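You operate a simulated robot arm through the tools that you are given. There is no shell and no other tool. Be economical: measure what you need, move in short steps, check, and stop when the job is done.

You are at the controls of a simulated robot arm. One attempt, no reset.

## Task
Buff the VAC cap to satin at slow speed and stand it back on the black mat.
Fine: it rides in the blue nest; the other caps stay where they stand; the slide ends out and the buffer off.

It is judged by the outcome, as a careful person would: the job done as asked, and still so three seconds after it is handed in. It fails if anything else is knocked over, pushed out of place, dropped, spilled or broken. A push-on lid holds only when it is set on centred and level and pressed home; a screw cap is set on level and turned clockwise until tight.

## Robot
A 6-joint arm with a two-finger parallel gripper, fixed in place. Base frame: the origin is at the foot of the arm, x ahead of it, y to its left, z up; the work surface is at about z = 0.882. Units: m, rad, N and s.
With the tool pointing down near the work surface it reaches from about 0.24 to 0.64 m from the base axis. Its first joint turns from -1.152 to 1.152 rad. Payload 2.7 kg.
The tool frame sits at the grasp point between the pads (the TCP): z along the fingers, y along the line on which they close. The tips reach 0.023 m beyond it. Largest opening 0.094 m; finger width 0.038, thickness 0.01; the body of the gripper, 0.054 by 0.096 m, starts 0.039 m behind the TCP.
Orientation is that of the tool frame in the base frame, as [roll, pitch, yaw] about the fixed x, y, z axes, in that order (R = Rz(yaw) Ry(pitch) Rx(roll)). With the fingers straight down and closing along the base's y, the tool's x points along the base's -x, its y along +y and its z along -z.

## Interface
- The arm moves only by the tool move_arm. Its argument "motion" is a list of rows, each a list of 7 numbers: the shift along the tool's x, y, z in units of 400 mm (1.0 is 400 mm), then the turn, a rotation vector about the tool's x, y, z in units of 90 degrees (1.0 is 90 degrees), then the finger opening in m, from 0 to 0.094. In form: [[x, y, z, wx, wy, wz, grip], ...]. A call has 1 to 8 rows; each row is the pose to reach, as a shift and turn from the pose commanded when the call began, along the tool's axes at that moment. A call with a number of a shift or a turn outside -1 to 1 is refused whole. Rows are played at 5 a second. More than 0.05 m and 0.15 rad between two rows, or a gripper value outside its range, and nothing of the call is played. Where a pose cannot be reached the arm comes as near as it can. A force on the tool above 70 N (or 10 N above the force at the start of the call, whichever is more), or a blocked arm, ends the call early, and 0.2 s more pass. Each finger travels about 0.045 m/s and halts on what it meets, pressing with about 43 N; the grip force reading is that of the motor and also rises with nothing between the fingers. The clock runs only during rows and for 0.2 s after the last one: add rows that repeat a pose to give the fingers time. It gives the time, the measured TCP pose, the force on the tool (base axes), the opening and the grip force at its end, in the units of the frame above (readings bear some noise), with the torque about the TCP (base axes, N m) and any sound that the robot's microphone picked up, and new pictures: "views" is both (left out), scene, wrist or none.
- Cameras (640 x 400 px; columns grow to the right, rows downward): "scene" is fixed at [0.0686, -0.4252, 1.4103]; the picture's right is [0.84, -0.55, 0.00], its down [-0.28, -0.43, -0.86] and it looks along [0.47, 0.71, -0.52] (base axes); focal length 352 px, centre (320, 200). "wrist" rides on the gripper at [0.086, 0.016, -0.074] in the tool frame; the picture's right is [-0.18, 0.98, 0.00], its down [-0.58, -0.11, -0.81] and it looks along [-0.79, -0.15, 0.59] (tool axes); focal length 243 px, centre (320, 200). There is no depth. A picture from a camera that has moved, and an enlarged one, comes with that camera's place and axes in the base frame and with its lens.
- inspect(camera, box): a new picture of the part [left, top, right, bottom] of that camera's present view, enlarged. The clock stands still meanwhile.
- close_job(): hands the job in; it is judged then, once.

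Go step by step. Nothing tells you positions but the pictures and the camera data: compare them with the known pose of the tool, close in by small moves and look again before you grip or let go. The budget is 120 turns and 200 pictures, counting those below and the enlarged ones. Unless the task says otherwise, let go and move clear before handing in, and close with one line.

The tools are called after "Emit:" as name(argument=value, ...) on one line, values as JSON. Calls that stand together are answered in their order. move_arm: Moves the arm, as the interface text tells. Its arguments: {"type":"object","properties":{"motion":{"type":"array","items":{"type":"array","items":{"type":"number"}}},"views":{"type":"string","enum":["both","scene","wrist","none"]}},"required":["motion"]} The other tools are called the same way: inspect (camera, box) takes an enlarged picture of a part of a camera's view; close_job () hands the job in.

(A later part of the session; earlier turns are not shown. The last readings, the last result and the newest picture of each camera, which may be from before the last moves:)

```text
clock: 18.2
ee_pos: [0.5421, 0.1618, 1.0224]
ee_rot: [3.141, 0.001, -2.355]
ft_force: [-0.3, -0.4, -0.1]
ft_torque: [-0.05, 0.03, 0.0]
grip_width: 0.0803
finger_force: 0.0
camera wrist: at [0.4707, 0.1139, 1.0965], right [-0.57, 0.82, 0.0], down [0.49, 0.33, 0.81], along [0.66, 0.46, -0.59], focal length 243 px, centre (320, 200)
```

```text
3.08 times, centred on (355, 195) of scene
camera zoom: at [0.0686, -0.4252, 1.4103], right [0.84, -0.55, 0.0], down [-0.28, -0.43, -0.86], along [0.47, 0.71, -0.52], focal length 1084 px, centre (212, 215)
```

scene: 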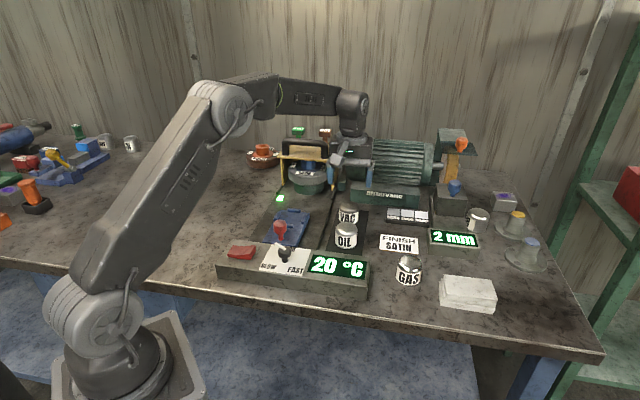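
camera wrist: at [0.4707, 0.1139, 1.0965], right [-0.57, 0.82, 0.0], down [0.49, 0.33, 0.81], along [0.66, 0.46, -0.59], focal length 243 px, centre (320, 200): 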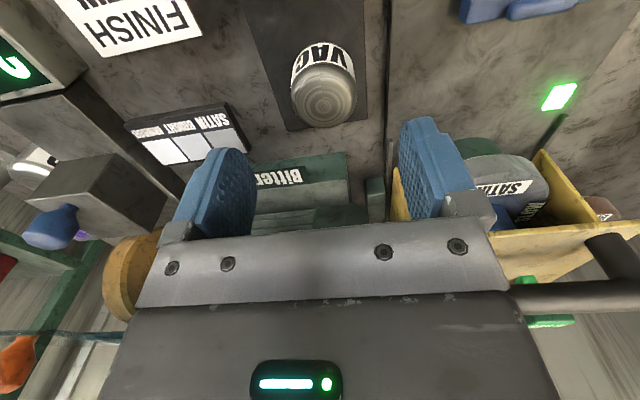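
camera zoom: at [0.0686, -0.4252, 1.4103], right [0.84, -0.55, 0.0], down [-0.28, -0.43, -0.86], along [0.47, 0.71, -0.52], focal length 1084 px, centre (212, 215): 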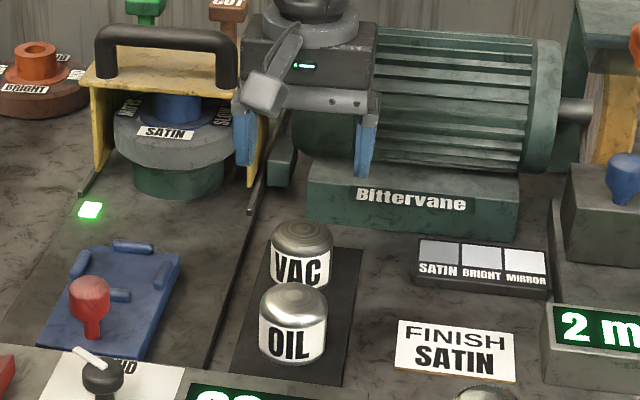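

The VAC cap apex is about [0.563, 0.181, 0.915], so the cap is only ~34 mm tall. I'll move over it and partway down.

Emit:
move_arm(motion=[[-0.035, 0, 0.03, 0, 0, 0, 0.08], [-0.07, -0.003, 0.08, 0, 0, 0, 0.08], [-0.07, -0.003, 0.14, 0, 0, 0, 0.08], [-0.07, -0.003, 0.14, 0, 0, 0, 0.08]])

Emit:
inspect(camera="wrist", box=[200, 40, 440, 240])

Emit:
inspect(camera="scene", box=[310, 160, 410, 250])

```text
clock: 19.2
ee_pos: [0.5635, 0.1811, 0.9659]
ee_rot: [-3.141, -0.001, -2.356]
ft_force: [-0.5, -0.1, 0.5]
ft_torque: [0.02, 0.03, -0.01]
grip_width: 0.0798
finger_force: 0.1
camera wrist: at [0.4918, 0.1322, 1.04], right [-0.57, 0.82, 0.0], down [0.49, 0.33, 0.81], along [0.67, 0.46, -0.59], focal length 243 px, centre (320, 200)
```

scene: 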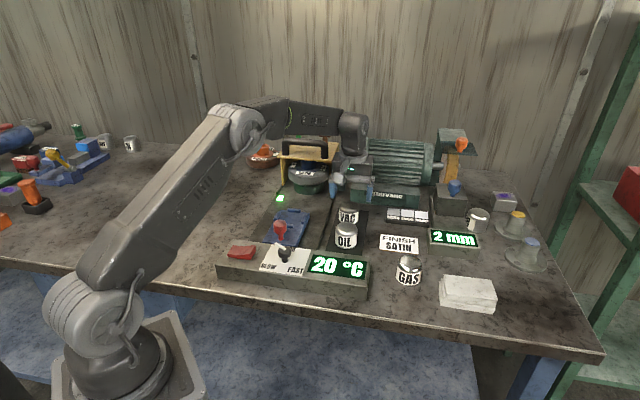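
wrist: 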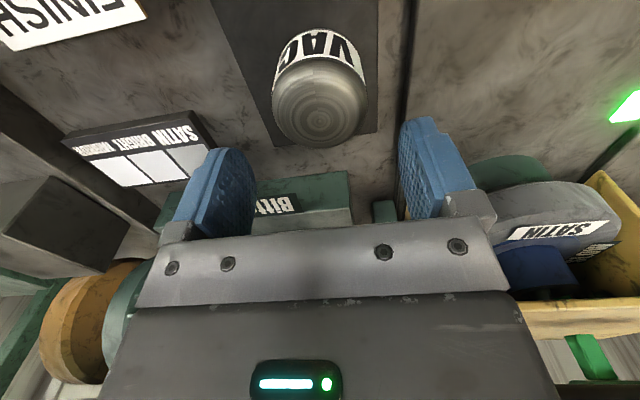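

```text
2.00 times, centred on (320, 140) of wrist
camera zoom: at [0.4918, 0.1322, 1.04], right [-0.57, 0.82, 0.0], down [0.49, 0.33, 0.81], along [0.67, 0.46, -0.59], focal length 485 px, centre (320, 320)
```

zoom: 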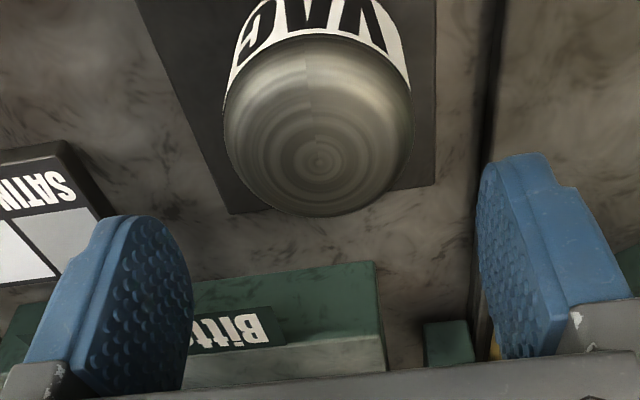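

```text
4.44 times, centred on (360, 205) of scene
camera zoom: at [0.0686, -0.4252, 1.4103], right [0.84, -0.55, 0.0], down [-0.28, -0.43, -0.86], along [0.47, 0.71, -0.52], focal length 1566 px, centre (142, 178)
```

zoom: 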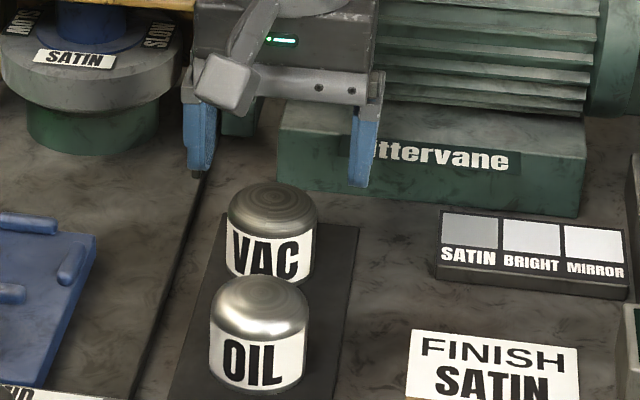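

The cap lies directly beneath the TCP. I'll descend and close.

Emit:
move_arm(motion=[[0, 0, 0.06, 0, 0, 0, 0.08], [0, 0, 0.12, 0, 0, 0, 0.08], [0, 0, 0.12, 0, 0, 0, 0.065], [0, 0, 0.12, 0, 0, 0, 0.05], [0, 0, 0.12, 0, 0, 0, 0.04], [0, 0, 0.12, 0, 0, 0, 0.04]])

Emit:
inspect(camera="scene", box=[310, 160, 410, 250])

```text
clock: 20.6
ee_pos: [0.5649, 0.1811, 0.9168]
ee_rot: [3.141, 0.0, -2.357]
ft_force: [-1.3, 1.5, -0.1]
ft_torque: [0.08, -0.01, -0.02]
grip_width: 0.0514
finger_force: 42.8
camera wrist: at [0.4924, 0.1323, 0.9919], right [-0.57, 0.82, 0.0], down [0.49, 0.33, 0.81], along [0.67, 0.46, -0.59], focal length 243 px, centre (320, 200)
```

scene: 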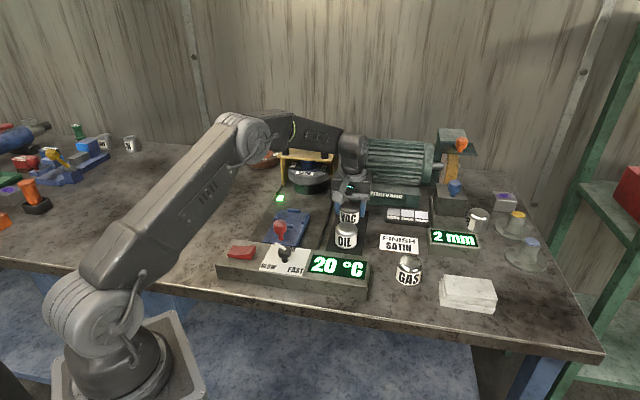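
wrist: 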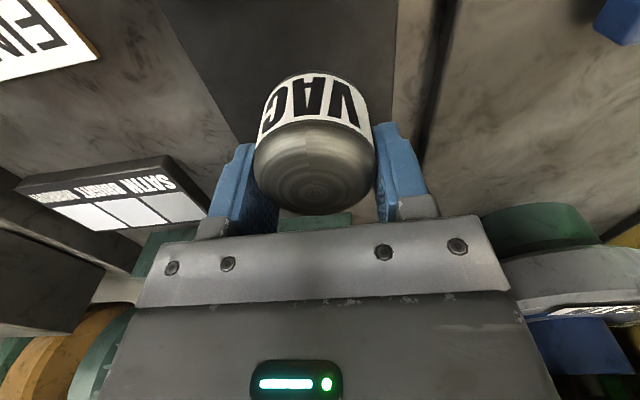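

```text
4.44 times, centred on (360, 205) of scene
camera zoom: at [0.0686, -0.4252, 1.4103], right [0.84, -0.55, 0.0], down [-0.28, -0.43, -0.86], along [0.47, 0.71, -0.52], focal length 1566 px, centre (142, 178)
```

zoom: 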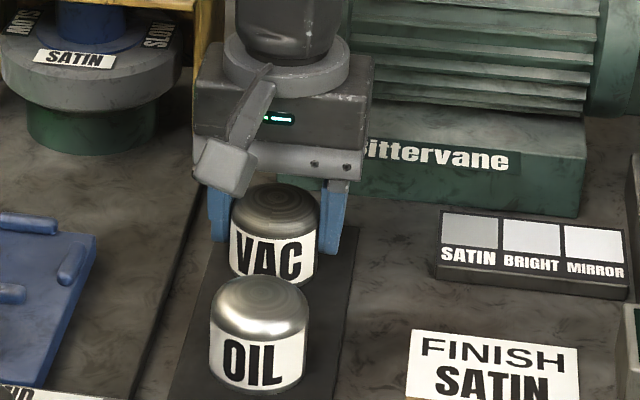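

The cap is gripped at 51 mm. I'll lift it and look.

Emit:
move_arm(motion=[[0, 0, -0.06, 0, 0, 0, 0.04], [0, 0, -0.12, 0, 0, 0, 0.04], [0, 0, -0.18, 0, 0, 0, 0.04], [0.08, 0.06, -0.18, 0, 0, 0, 0.04], [0.15, 0.14, -0.18, 0, 0, 0, 0.04], [0.18, 0.24, -0.18, 0, 0, 0, 0.04], [0.18, 0.335, -0.18, 0, 0, 0, 0.04], [0.18, 0.335, -0.18, 0, 0, 0, 0.04]])

Emit:
inspect(camera="wrist", box=[200, 20, 440, 240])

Emit:
inspect(camera="scene", box=[250, 160, 350, 260])

```text
clock: 22.4
ee_pos: [0.4168, 0.2257, 0.9887]
ee_rot: [3.14, 0.0, -2.357]
ft_force: [0.5, 0.5, -0.2]
ft_torque: [0.0, -0.02, -0.02]
grip_width: 0.0399
finger_force: 0.1
camera wrist: at [0.3455, 0.1774, 1.063], right [-0.56, 0.83, 0.0], down [0.49, 0.33, 0.81], along [0.67, 0.46, -0.59], focal length 243 px, centre (320, 200)
```

scene: 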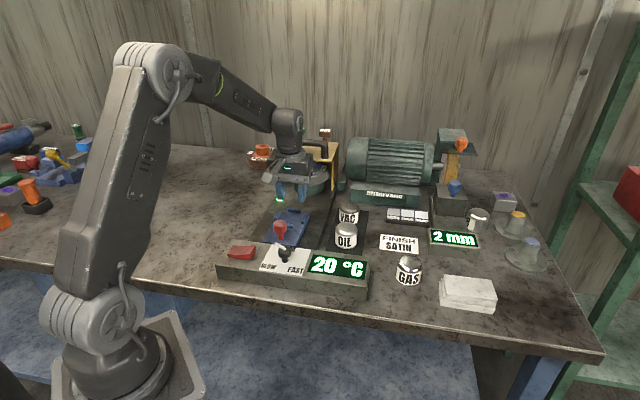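
wrist: 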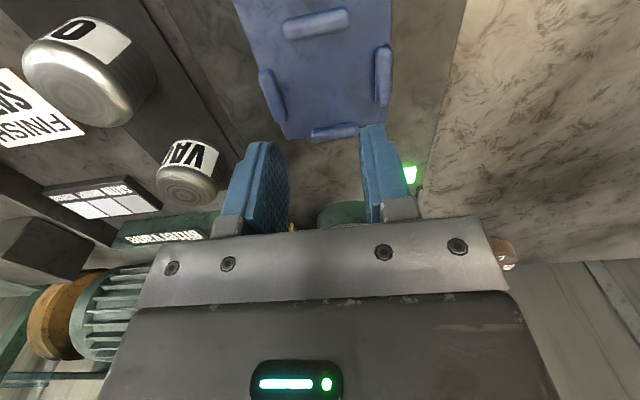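

```text
1.82 times, centred on (320, 130) of wrist
camera zoom: at [0.3455, 0.1774, 1.063], right [-0.56, 0.83, 0.0], down [0.49, 0.33, 0.81], along [0.67, 0.46, -0.59], focal length 441 px, centre (320, 327)
```

zoom: 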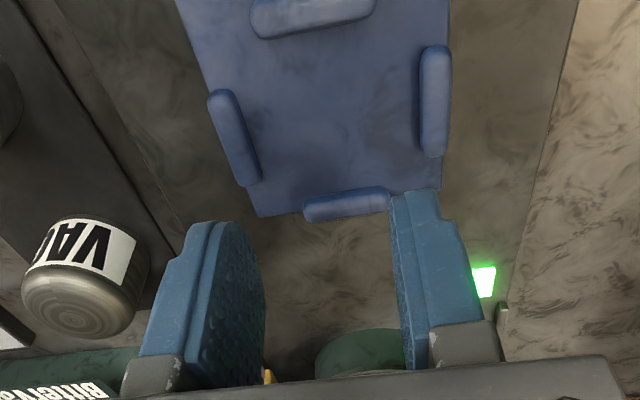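

```text
4.00 times, centred on (300, 210) of scene
camera zoom: at [0.0686, -0.4252, 1.4103], right [0.84, -0.55, 0.0], down [-0.28, -0.43, -0.86], along [0.47, 0.71, -0.52], focal length 1410 px, centre (400, 160)
```

zoom: 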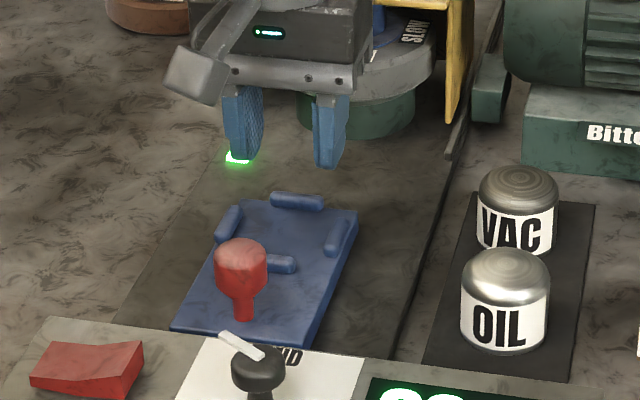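

The fingers slid off because the cap is taller and about 1 cm nearer than I assumed; it is still standing on the mat. I'll go back above it and remeasure.

Emit:
move_arm(motion=[[0, -0.08, -0.07, 0, 0, 0, 0.08], [-0.02, -0.17, -0.07, 0, 0, 0, 0.08], [-0.04, -0.26, -0.07, 0, 0, 0, 0.08], [-0.06, -0.335, -0.07, 0, 0, 0, 0.08], [-0.06, -0.335, -0.07, 0, 0, 0, 0.08]])

Emit:
inspect(camera="wrist", box=[200, 0, 440, 200])

Emit:
inspect(camera="scene", box=[310, 190, 380, 260])

```text
clock: 23.6
ee_pos: [0.5298, 0.1463, 1.0171]
ee_rot: [-3.141, 0.0, -2.354]
ft_force: [-0.2, 0.7, -0.8]
ft_torque: [0.01, -0.01, 0.0]
grip_width: 0.0799
finger_force: 0.0
camera wrist: at [0.4584, 0.0988, 1.0921], right [-0.57, 0.82, 0.0], down [0.49, 0.33, 0.81], along [0.66, 0.46, -0.59], focal length 243 px, centre (320, 200)
```

scene: 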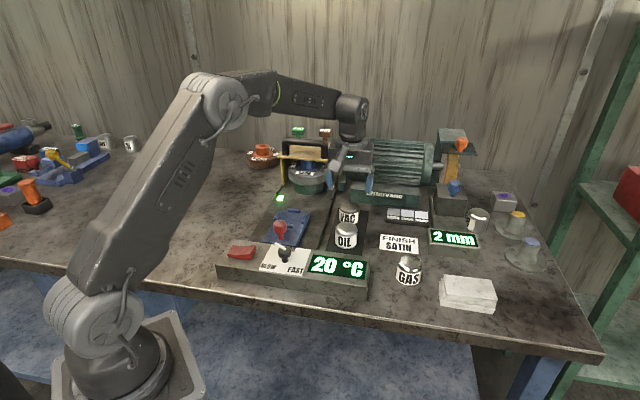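
wrist: 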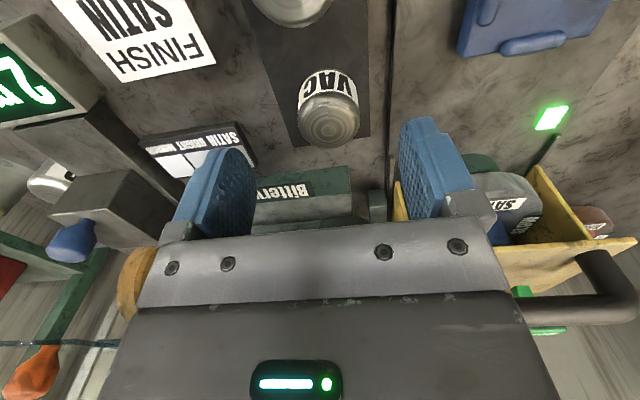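

```text
2.00 times, centred on (320, 100) of wrist
camera zoom: at [0.4584, 0.0988, 1.0921], right [-0.57, 0.82, 0.0], down [0.49, 0.33, 0.81], along [0.66, 0.46, -0.59], focal length 485 px, centre (320, 400)
```

zoom: 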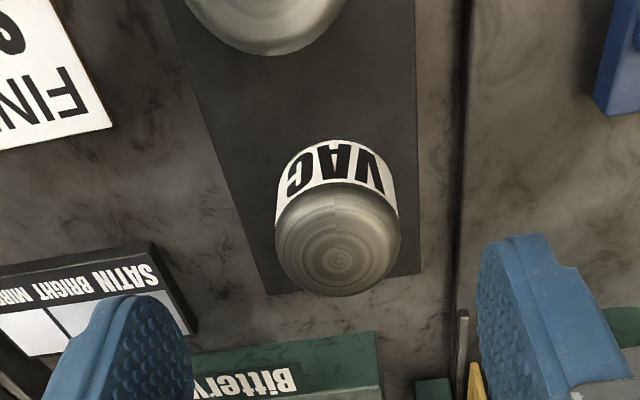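

```text
5.71 times, centred on (345, 225) of scene
camera zoom: at [0.0686, -0.4252, 1.4103], right [0.84, -0.55, 0.0], down [-0.28, -0.43, -0.86], along [0.47, 0.71, -0.52], focal length 2014 px, centre (177, 57)
```

zoom: 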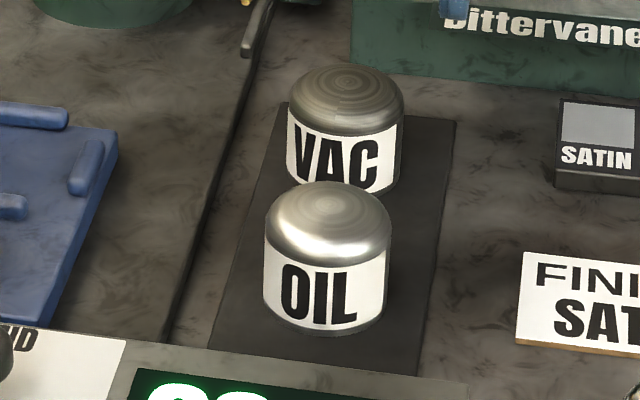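

The cap apex is at about f=0.516 along the station axis and z=0.932, so the earlier grip was about 1 cm too far ahead. I'll move over it, descend and grip again.

Emit:
move_arm(motion=[[-0.05, 0.002, 0.04, 0, 0, 0, 0.08], [-0.095, 0.002, 0.1, 0, 0, 0, 0.08], [-0.095, 0.002, 0.18, 0, 0, 0, 0.08], [-0.095, 0.002, 0.252, 0, 0, 0, 0.08], [-0.095, 0.002, 0.252, 0, 0, 0, 0.06], [-0.095, 0.002, 0.252, 0, 0, 0, 0.04], [-0.095, 0.002, 0.252, 0, 0, 0, 0.03], [-0.095, 0.002, 0.252, 0, 0, 0, 0.03]], views="wrist")

Emit:
inspect(camera="scene", box=[310, 160, 410, 250])

```text
clock: 25.4
ee_pos: [0.5553, 0.1751, 0.917]
ee_rot: [3.142, 0.0, -2.355]
ft_force: [-0.1, -0.9, 0.1]
ft_torque: [-0.02, -0.09, -0.02]
grip_width: 0.0511
finger_force: 43.1
camera wrist: at [0.484, 0.1266, 0.9916], right [-0.57, 0.82, 0.0], down [0.49, 0.33, 0.81], along [0.66, 0.46, -0.59], focal length 243 px, centre (320, 200)
```

wrist: 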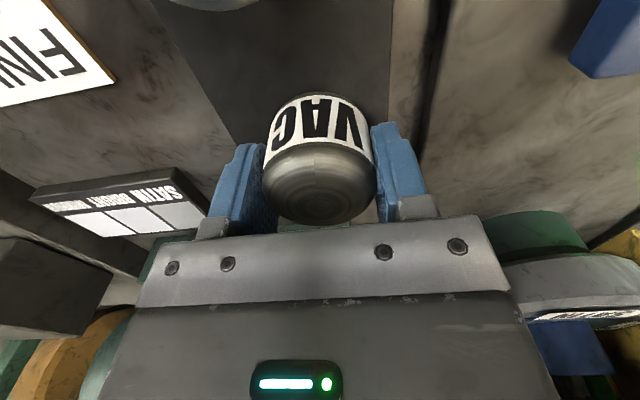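

```text
4.44 times, centred on (360, 205) of scene
camera zoom: at [0.0686, -0.4252, 1.4102], right [0.84, -0.55, 0.0], down [-0.28, -0.43, -0.86], along [0.47, 0.71, -0.52], focal length 1566 px, centre (142, 178)
```

zoom: 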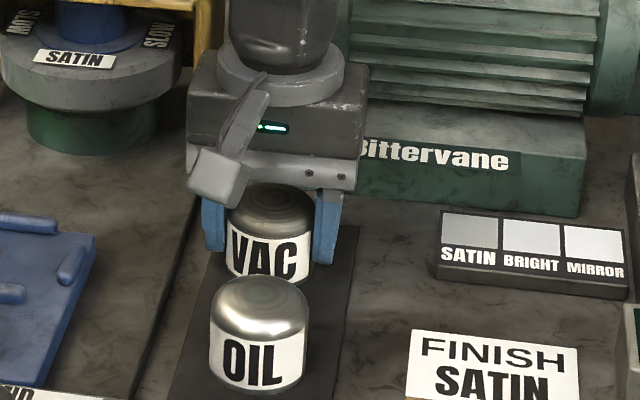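

The cap is now centred between the pads. I'll lift 3 cm and check.

Emit:
move_arm(motion=[[0, 0, -0.01, 0, 0, 0, 0.03], [0, 0, -0.03, 0, 0, 0, 0.03], [0, 0, -0.06, 0, 0, 0, 0.03], [0, 0, -0.09, 0, 0, 0, 0.03]], views="wrist")

Emit:
inspect(camera="scene", box=[310, 160, 410, 250])

```text
clock: 26.4
ee_pos: [0.5564, 0.1744, 0.953]
ee_rot: [-3.14, 0.0, -2.357]
ft_force: [0.7, 0.3, -1.5]
ft_torque: [0.0, -0.05, 0.0]
grip_width: 0.0507
finger_force: 43.4
camera wrist: at [0.4844, 0.1256, 1.0278], right [-0.57, 0.82, 0.0], down [0.49, 0.33, 0.81], along [0.67, 0.46, -0.59], focal length 243 px, centre (320, 200)
```

wrist: 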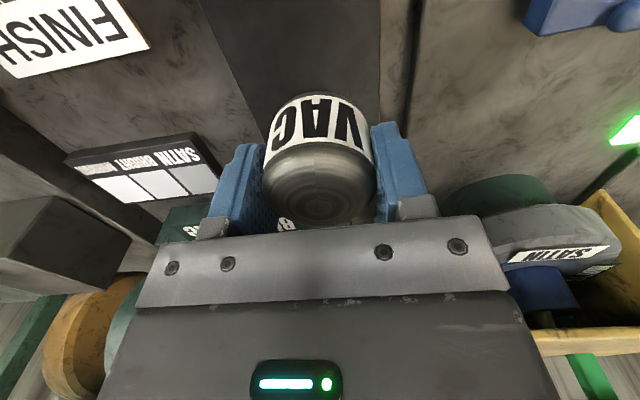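

```text
4.44 times, centred on (360, 205) of scene
camera zoom: at [0.0686, -0.4252, 1.4103], right [0.84, -0.55, 0.0], down [-0.28, -0.43, -0.86], along [0.47, 0.71, -0.52], focal length 1566 px, centre (142, 178)
```

zoom: 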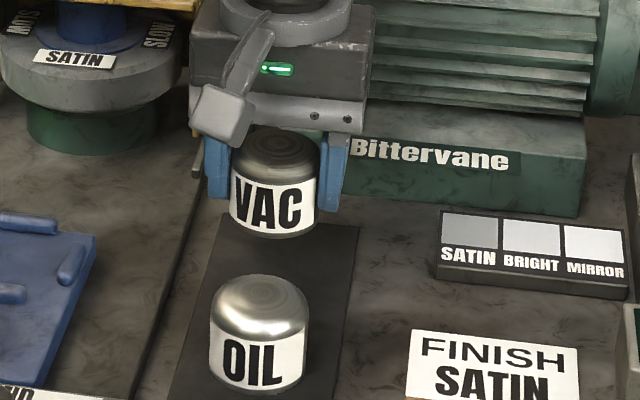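

It's held. I'll carry it over the nest, staying about 4 cm above the plate.

Emit:
move_arm(motion=[[0, 0, -0.055, 0, 0, 0, 0.03], [0.05, 0.08, -0.055, 0, 0, 0, 0.03], [0.1, 0.16, -0.055, 0, 0, 0, 0.03], [0.145, 0.25, -0.055, 0, 0, 0, 0.03], [0.145, 0.35, -0.055, 0, 0, 0, 0.03], [0.145, 0.35, -0.055, 0, 0, 0, 0.03]])

Emit:
inspect(camera="wrist", box=[200, 0, 440, 240])

Emit:
inspect(camera="scene", box=[250, 160, 350, 260])

```text
clock: 27.8
ee_pos: [0.4161, 0.233, 0.9747]
ee_rot: [3.141, 0.001, -2.357]
ft_force: [-0.2, 0.6, -2.0]
ft_torque: [-0.01, 0.0, -0.02]
grip_width: 0.0508
finger_force: 42.3
camera wrist: at [0.3449, 0.1842, 1.0492], right [-0.57, 0.82, 0.0], down [0.49, 0.33, 0.81], along [0.67, 0.46, -0.59], focal length 243 px, centre (320, 200)
```

scene: 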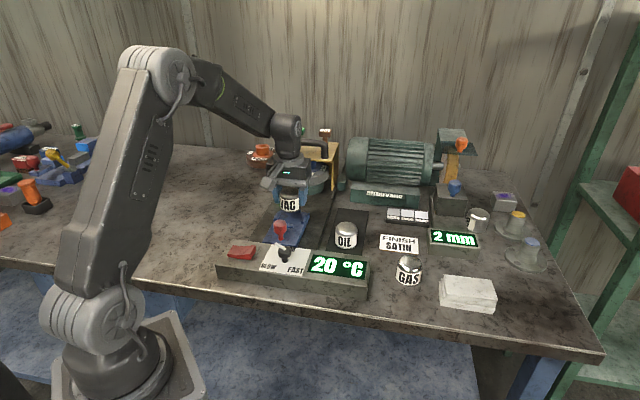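
wrist: 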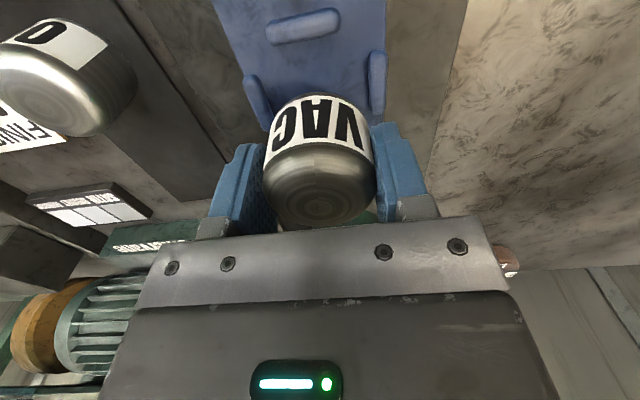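

```text
1.67 times, centred on (320, 120) of wrist
camera zoom: at [0.3449, 0.1842, 1.0492], right [-0.57, 0.82, 0.0], down [0.49, 0.33, 0.81], along [0.67, 0.46, -0.59], focal length 404 px, centre (320, 333)
```

zoom: 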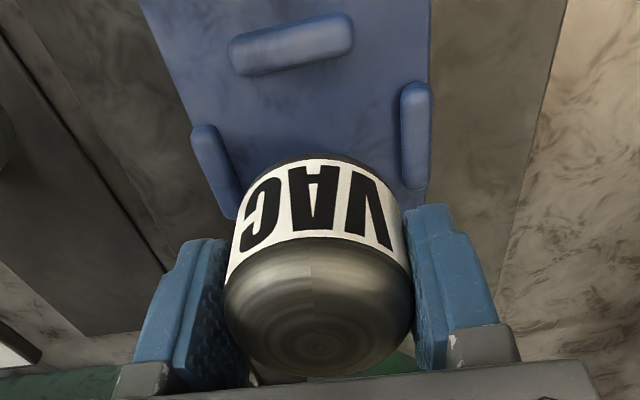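

```text
4.00 times, centred on (300, 210) of scene
camera zoom: at [0.0686, -0.4252, 1.4103], right [0.84, -0.55, 0.0], down [-0.28, -0.43, -0.86], along [0.47, 0.71, -0.52], focal length 1410 px, centre (400, 160)
```

zoom: 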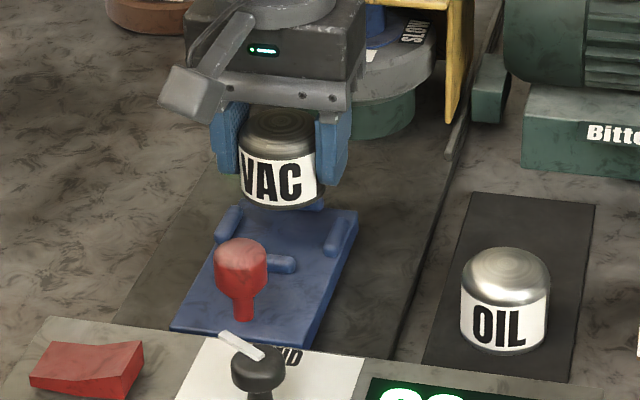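

The centre of the lugs works out at f≈0.460, l≈−0.129, and the TCP is there. I'll lower it step by step, watching the force.

Emit:
move_arm(motion=[[0, 0, 0.04, 0, 0, 0, 0.03], [0, 0, 0.075, 0, 0, 0, 0.03], [0, 0, 0.075, 0, 0, 0, 0.03]], views="wrist")

Emit:
inspect(camera="scene", box=[260, 180, 330, 250])

```text
clock: 28.6
ee_pos: [0.4179, 0.2343, 0.947]
ee_rot: [-3.14, 0.009, -2.354]
ft_force: [-1.8, 3.5, 28.7]
ft_torque: [0.58, -0.44, 0.23]
grip_width: 0.0513
finger_force: 42.7
camera wrist: at [0.346, 0.1855, 1.0215], right [-0.57, 0.82, 0.0], down [0.48, 0.33, 0.81], along [0.67, 0.46, -0.58], focal length 243 px, centre (320, 200)
```

wrist: 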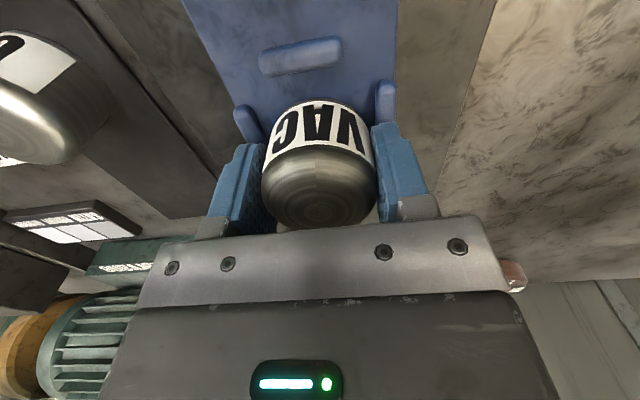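

```text
5.71 times, centred on (295, 215) of scene
camera zoom: at [0.0681, -0.4253, 1.4102], right [0.84, -0.55, 0.0], down [-0.28, -0.43, -0.86], along [0.47, 0.71, -0.52], focal length 2014 px, centre (463, 114)
```

zoom: 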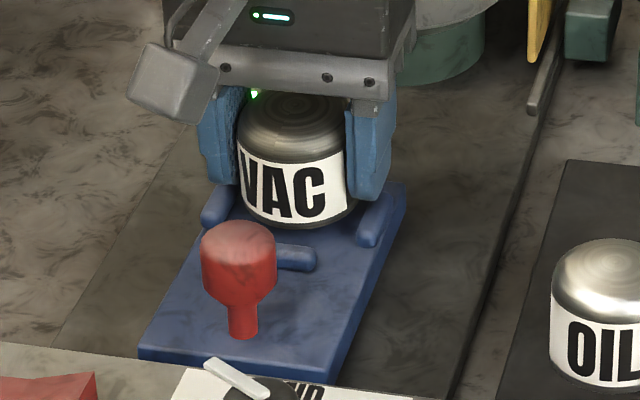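

Contact came early, with the reaction on the far side: the rim is on the far lug. I'll lift a little, move 6.5 mm towards the operator and lower again.

Emit:
move_arm(motion=[[0, 0, -0.015, 0, 0, 0, 0.03], [0.016, 0, -0.015, 0, 0, 0, 0.03], [0.016, 0, 0, 0, 0, 0, 0.03], [0.016, 0, 0.01, 0, 0, 0, 0.03], [0.016, 0, 0.01, 0, 0, 0, 0.03]], views="wrist")

Emit:
inspect(camera="scene", box=[260, 180, 330, 250])

```text
clock: 29.8
ee_pos: [0.4139, 0.2296, 0.9426]
ee_rot: [-3.14, 0.005, -2.355]
ft_force: [-3.0, 2.1, 28.2]
ft_torque: [-0.08, 0.67, -0.17]
grip_width: 0.0511
finger_force: 43.3
camera wrist: at [0.3408, 0.1805, 1.0173], right [-0.57, 0.82, 0.0], down [0.48, 0.33, 0.81], along [0.67, 0.46, -0.59], focal length 243 px, centre (320, 200)
```

wrist: 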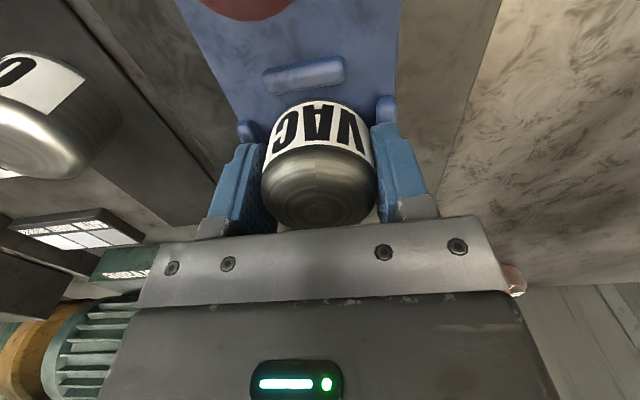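

```text
5.71 times, centred on (295, 215) of scene
camera zoom: at [0.0681, -0.4254, 1.4102], right [0.84, -0.55, 0.0], down [-0.28, -0.43, -0.86], along [0.47, 0.71, -0.52], focal length 2014 px, centre (463, 114)
```

zoom: 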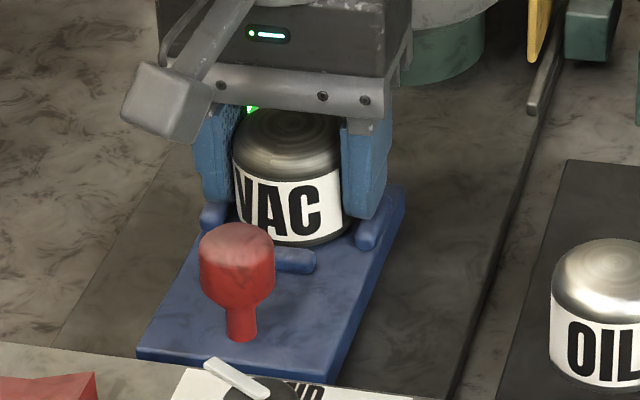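

The reaction now sits on the near-left side, so the pocket is snug and its centre is a few mm ahead and right. I'll lift slightly, shift (+3 mm forward, −2 mm left) and lower.

Emit:
move_arm(motion=[[0, 0, -0.012, 0, 0, 0, 0.03], [-0.008, -0.005, -0.012, 0, 0, 0, 0.03], [-0.008, -0.005, 0, 0, 0, 0, 0.03], [-0.008, -0.005, 0.008, 0, 0, 0, 0.03], [-0.008, -0.005, 0.008, 0, 0, 0, 0.03]], views="none")

Emit:
inspect(camera="scene", box=[260, 180, 330, 250])

Emit:
inspect(camera="wrist", box=[200, 40, 440, 240])

```text
clock: 31.0
ee_pos: [0.4177, 0.2309, 0.9439]
ee_rot: [-3.139, 0.015, -2.354]
ft_force: [-7.2, 5.9, 47.5]
ft_torque: [-0.26, 1.03, -0.34]
grip_width: 0.051
finger_force: 42.6
```

```text
5.71 times, centred on (295, 215) of scene
camera zoom: at [0.0678, -0.4254, 1.4102], right [0.84, -0.55, 0.0], down [-0.28, -0.43, -0.86], along [0.47, 0.71, -0.52], focal length 2014 px, centre (463, 114)
```

zoom: 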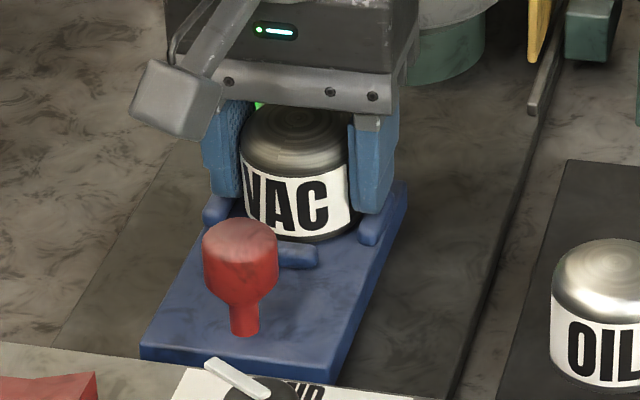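

```text
2.00 times, centred on (320, 140) of wrist
camera zoom: at [0.3448, 0.1816, 1.0167], right [-0.57, 0.82, 0.0], down [0.48, 0.33, 0.81], along [0.67, 0.46, -0.58], focal length 485 px, centre (320, 320)
```

zoom: 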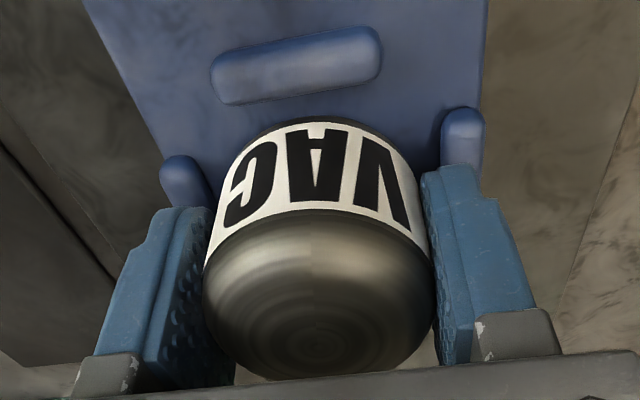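

The near lug shows a clear gap, so I'll unload the force and look closely at how the cap sits relative to the lugs.

Emit:
move_arm(motion=[[0, 0, -0.01, 0, 0, 0, 0.03], [0, 0, -0.0175, 0, 0, 0, 0.03], [0, 0, -0.0175, 0, 0, 0, 0.03]], views="none")

Emit:
inspect(camera="scene", box=[275, 195, 315, 235])

Emit:
inspect(camera="wrist", box=[220, 40, 420, 240])

```text
clock: 31.8
ee_pos: [0.4152, 0.2298, 0.9437]
ee_rot: [3.141, -0.004, -2.357]
ft_force: [-0.9, 1.3, 5.9]
ft_torque: [0.0, -0.21, 0.19]
grip_width: 0.051
finger_force: 43.1
```

```text
10.00 times, centred on (295, 215) of scene
camera zoom: at [0.0685, -0.4252, 1.4103], right [0.84, -0.55, 0.0], down [-0.28, -0.43, -0.86], along [0.47, 0.71, -0.52], focal length 3524 px, centre (570, 50)
```

zoom: 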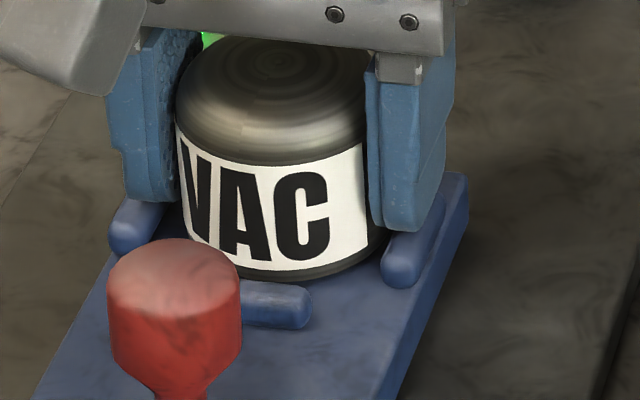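

```text
2.00 times, centred on (320, 140) of wrist
camera zoom: at [0.3437, 0.1801, 1.0181], right [-0.57, 0.82, 0.0], down [0.49, 0.34, 0.8], along [0.66, 0.45, -0.59], focal length 485 px, centre (320, 320)
```

zoom: 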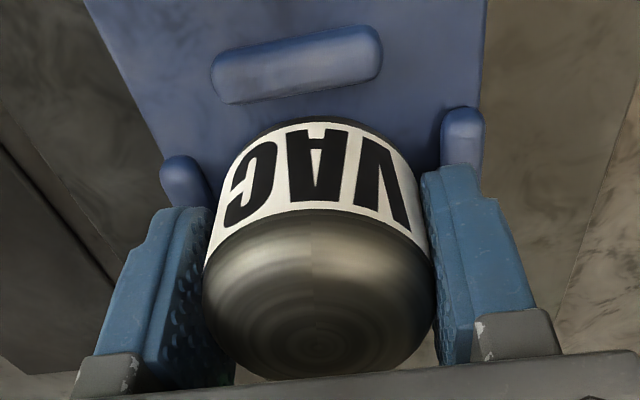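

The reaction on the later tries fits the cap resting flat on the plate, at z≈0.91 with a small pitch. I'll open the fingers slightly and see how it sits.

Emit:
move_arm(motion=[[0, 0, 0, 0, 0, 0, 0.055], [0, 0, 0, 0, 0, 0, 0.062], [0, 0, 0, 0, 0, 0, 0.062]], views="none")

Emit:
inspect(camera="scene", box=[275, 195, 315, 235])

Emit:
inspect(camera="wrist", box=[220, 40, 420, 240])

```text
clock: 32.6
ee_pos: [0.4161, 0.2289, 0.9437]
ee_rot: [3.141, 0.0, -2.356]
ft_force: [-0.5, -0.2, 0.3]
ft_torque: [0.01, 0.02, 0.03]
grip_width: 0.0618
finger_force: 0.0
```

```text
10.00 times, centred on (295, 215) of scene
camera zoom: at [0.0686, -0.4252, 1.4103], right [0.84, -0.55, 0.0], down [-0.28, -0.43, -0.86], along [0.47, 0.71, -0.52], focal length 3524 px, centre (570, 50)
```

zoom: 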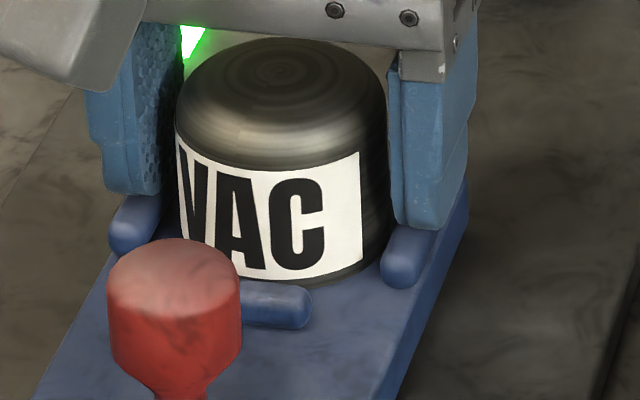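

```text
2.00 times, centred on (320, 140) of wrist
camera zoom: at [0.344, 0.1805, 1.0188], right [-0.57, 0.83, 0.0], down [0.49, 0.33, 0.81], along [0.66, 0.46, -0.59], focal length 485 px, centre (320, 320)
```

zoom: 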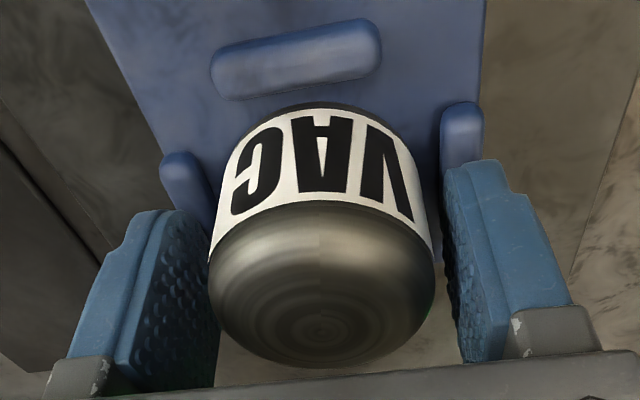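

The cap settled a little. I'll raise the gripper clear and check whether it is level.

Emit:
move_arm(motion=[[0, 0, -0.02, 0, 0, 0, 0.066], [0, 0, -0.08, 0, 0, 0, 0.066], [0, 0, -0.16, 0, 0, 0, 0.066], [0.04, 0, -0.24, 0, 0, 0, 0.066], [0.08, 0, -0.24, 0, 0, 0, 0.066]], views="wrist")

Emit:
inspect(camera="scene", box=[270, 185, 330, 245])

Emit:
inspect(camera="wrist", box=[240, 20, 440, 220])

```text
clock: 33.8
ee_pos: [0.3929, 0.2063, 1.0403]
ee_rot: [3.142, 0.0, -2.356]
ft_force: [-0.1, -0.6, 0.6]
ft_torque: [0.01, -0.03, 0.02]
grip_width: 0.0661
finger_force: 0.1
camera wrist: at [0.321, 0.1572, 1.1151], right [-0.57, 0.82, 0.0], down [0.49, 0.33, 0.81], along [0.66, 0.46, -0.59], focal length 243 px, centre (320, 200)
```

wrist: 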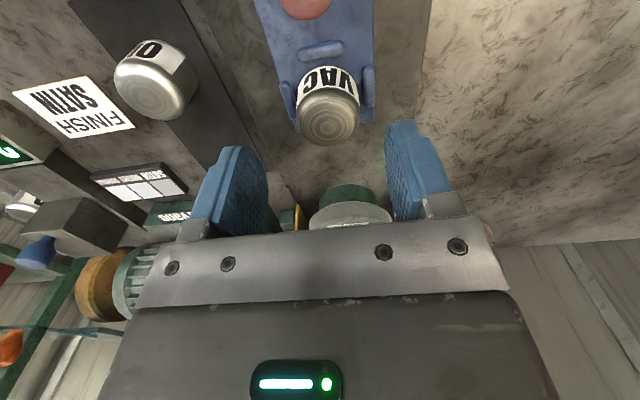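

```text
6.67 times, centred on (300, 215) of scene
camera zoom: at [0.0686, -0.4252, 1.4103], right [0.84, -0.55, 0.0], down [-0.28, -0.43, -0.86], along [0.47, 0.71, -0.52], focal length 2349 px, centre (453, 100)
```

zoom: 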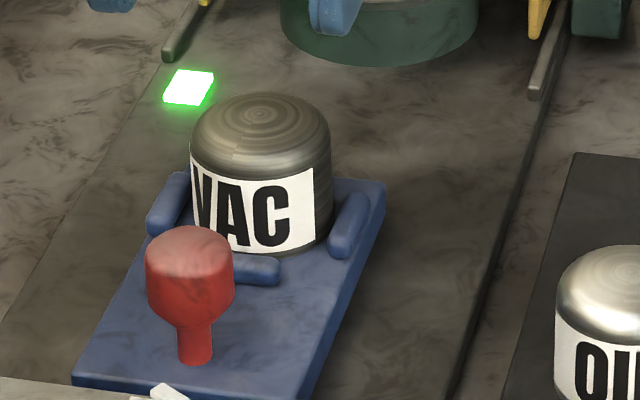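

```text
2.00 times, centred on (340, 120) of wrist
camera zoom: at [0.321, 0.1572, 1.1151], right [-0.57, 0.82, 0.0], down [0.49, 0.33, 0.81], along [0.66, 0.46, -0.59], focal length 485 px, centre (280, 360)
```

zoom: 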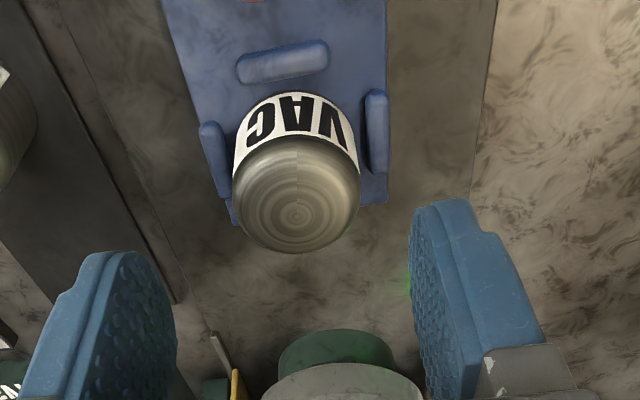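

The cap appears to be inside the lugs; I'll zoom in to check that it is flat.

Emit:
inspect(camera="scene", box=[280, 190, 312, 226])

Emit:
inspect(camera="wrist", box=[285, 30, 385, 150])

Emit:
inspect(camera="scene", box=[330, 212, 362, 258])

```text
11.11 times, centred on (296, 208) of scene
camera zoom: at [0.0686, -0.4252, 1.4103], right [0.84, -0.55, 0.0], down [-0.28, -0.43, -0.86], along [0.47, 0.71, -0.52], focal length 3916 px, centre (587, 111)
```

zoom: 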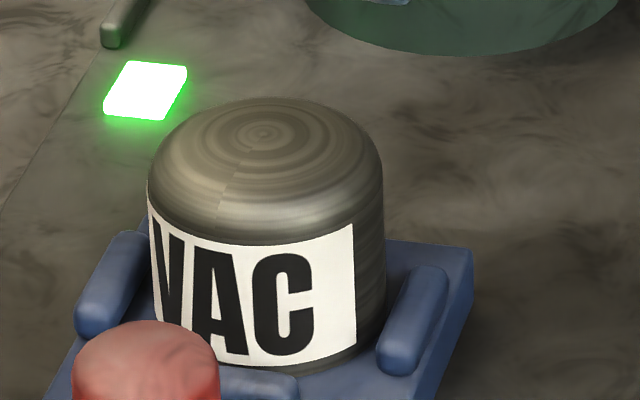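

```text
3.33 times, centred on (335, 90) of wrist
camera zoom: at [0.321, 0.1572, 1.1151], right [-0.57, 0.82, 0.0], down [0.49, 0.33, 0.81], along [0.66, 0.46, -0.59], focal length 809 px, centre (270, 567)
```

zoom: 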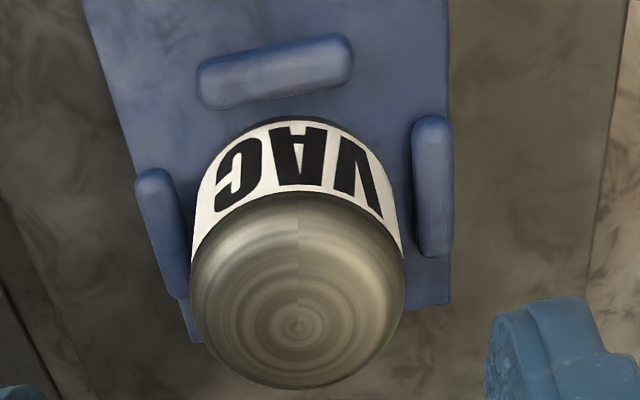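

```text
8.70 times, centred on (346, 235) of scene
camera zoom: at [0.0686, -0.4252, 1.4103], right [0.84, -0.55, 0.0], down [-0.28, -0.43, -0.86], along [0.47, 0.71, -0.52], focal length 3064 px, centre (94, -104)
```

zoom: 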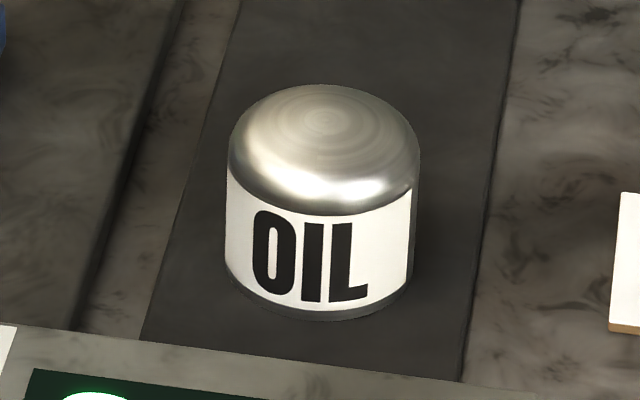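

The lateral clearance looks fine, but the last reaction hinted that the far rim might be on the far lug. I'll regrip, draw the cap 3 mm towards the operator and release, to be sure it lies flat.

Emit:
move_arm(motion=[[-0.04, 0, 0.0, 0, 0, 0, 0.066], [-0.08, 0, 0.04, 0, 0, 0, 0.066], [-0.08, 0, 0.14, 0, 0, 0, 0.066], [-0.08, 0, 0.235, 0, 0, 0, 0.066], [-0.08, 0, 0.235, 0, 0, 0, 0.066], [-0.08, 0, 0.235, 0, 0, 0, 0.048], [-0.08, 0, 0.235, 0, 0, 0, 0.048]], views="none")

Emit:
move_arm(motion=[[0.003, 0, -0.004, 0, 0, 0, 0.048], [0.009, 0, -0.004, 0, 0, 0, 0.048], [0.009, 0, -0.004, 0, 0, 0, 0.048]], views="none")

Emit:
inspect(camera="scene", box=[280, 190, 312, 226])

```text
clock: 35.4
ee_pos: [0.415, 0.2292, 0.9466]
ee_rot: [3.142, -0.001, -2.355]
ft_force: [0.9, -0.6, 0.2]
ft_torque: [0.01, -0.03, -0.05]
grip_width: 0.0508
finger_force: 42.8
```

```text
clock: 36.2
ee_pos: [0.4131, 0.2269, 0.9475]
ee_rot: [3.141, 0.0, -2.355]
ft_force: [0.3, 0.4, -1.8]
ft_torque: [0.01, -0.02, 0.0]
grip_width: 0.0506
finger_force: 43.6
```

```text
11.11 times, centred on (296, 208) of scene
camera zoom: at [0.0686, -0.4252, 1.4103], right [0.84, -0.55, 0.0], down [-0.28, -0.43, -0.86], along [0.47, 0.71, -0.52], focal length 3916 px, centre (587, 111)
```

zoom: 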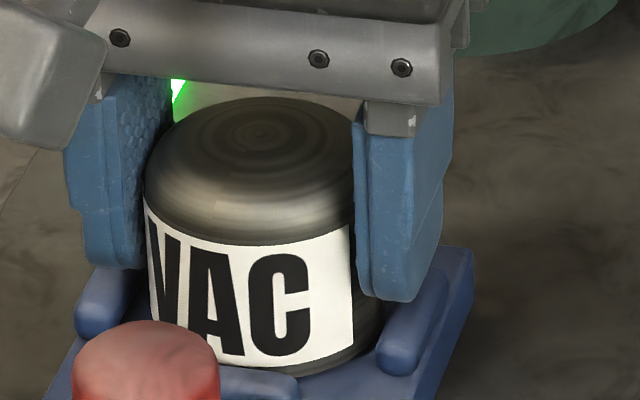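

Emit:
move_arm(motion=[[0, 0, 0.006, 0, 0, 0, 0.048], [0, 0, 0.012, 0, 0, 0, 0.048], [0, 0, 0.018, 0, 0, 0, 0.048]], views="none")

```text
clock: 37.0
ee_pos: [0.4153, 0.2288, 0.9452]
ee_rot: [-3.139, 0.012, -2.351]
ft_force: [-2.1, 1.7, 37.7]
ft_torque: [0.07, 0.11, 0.42]
grip_width: 0.051
finger_force: 43.4
```

The reaction is now centred, so the cap is flat on the plate. I'll unload, open, and rise.

Emit:
move_arm(motion=[[0, 0, -0.014, 0, 0, 0, 0.048], [0, 0, -0.014, 0, 0, 0, 0.06], [0, 0, -0.014, 0, 0, 0, 0.068], [0, 0, -0.06, 0, 0, 0, 0.068], [0, 0, -0.14, 0, 0, 0, 0.068], [0.06, 0, -0.24, 0, 0, 0, 0.068], [0.09, 0, -0.25, 0, 0, 0, 0.068]], views="wrist")

Emit:
inspect(camera="scene", box=[280, 190, 312, 226])

Emit:
inspect(camera="wrist", box=[285, 30, 385, 150])

```text
clock: 38.6
ee_pos: [0.3889, 0.2001, 1.0404]
ee_rot: [3.14, -0.002, -2.356]
ft_force: [-0.1, 0.1, 0.3]
ft_torque: [0.01, 0.01, 0.0]
grip_width: 0.0681
finger_force: 0.0
camera wrist: at [0.3156, 0.1516, 1.1155], right [-0.57, 0.82, 0.0], down [0.49, 0.33, 0.81], along [0.66, 0.46, -0.59], focal length 243 px, centre (320, 200)
```

wrist: 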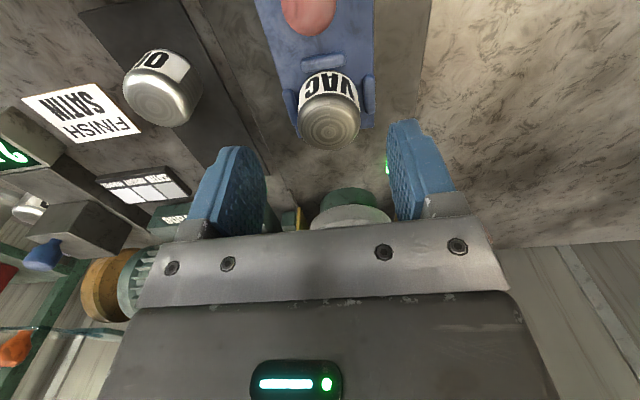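

```text
11.11 times, centred on (296, 208) of scene
camera zoom: at [0.0686, -0.4252, 1.4103], right [0.84, -0.55, 0.0], down [-0.28, -0.43, -0.86], along [0.47, 0.71, -0.52], focal length 3916 px, centre (587, 111)
```

zoom: 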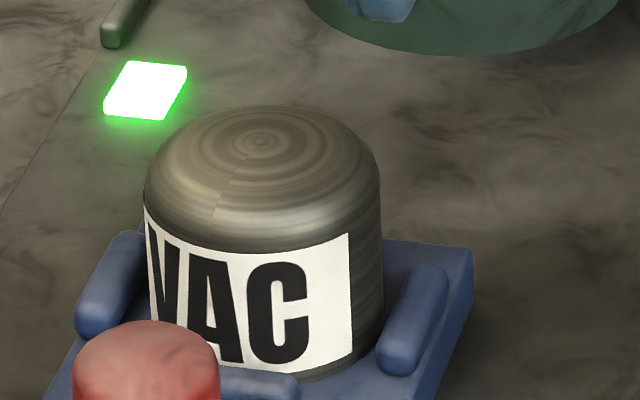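

```text
3.33 times, centred on (335, 90) of wrist
camera zoom: at [0.3156, 0.1516, 1.1155], right [-0.57, 0.82, 0.0], down [0.49, 0.33, 0.81], along [0.66, 0.46, -0.59], focal length 809 px, centre (270, 567)
```

zoom: 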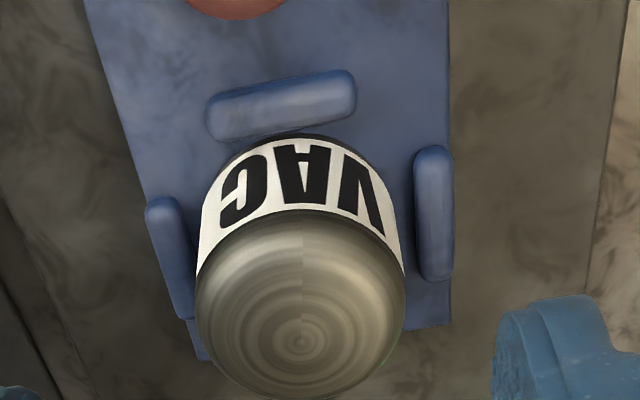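

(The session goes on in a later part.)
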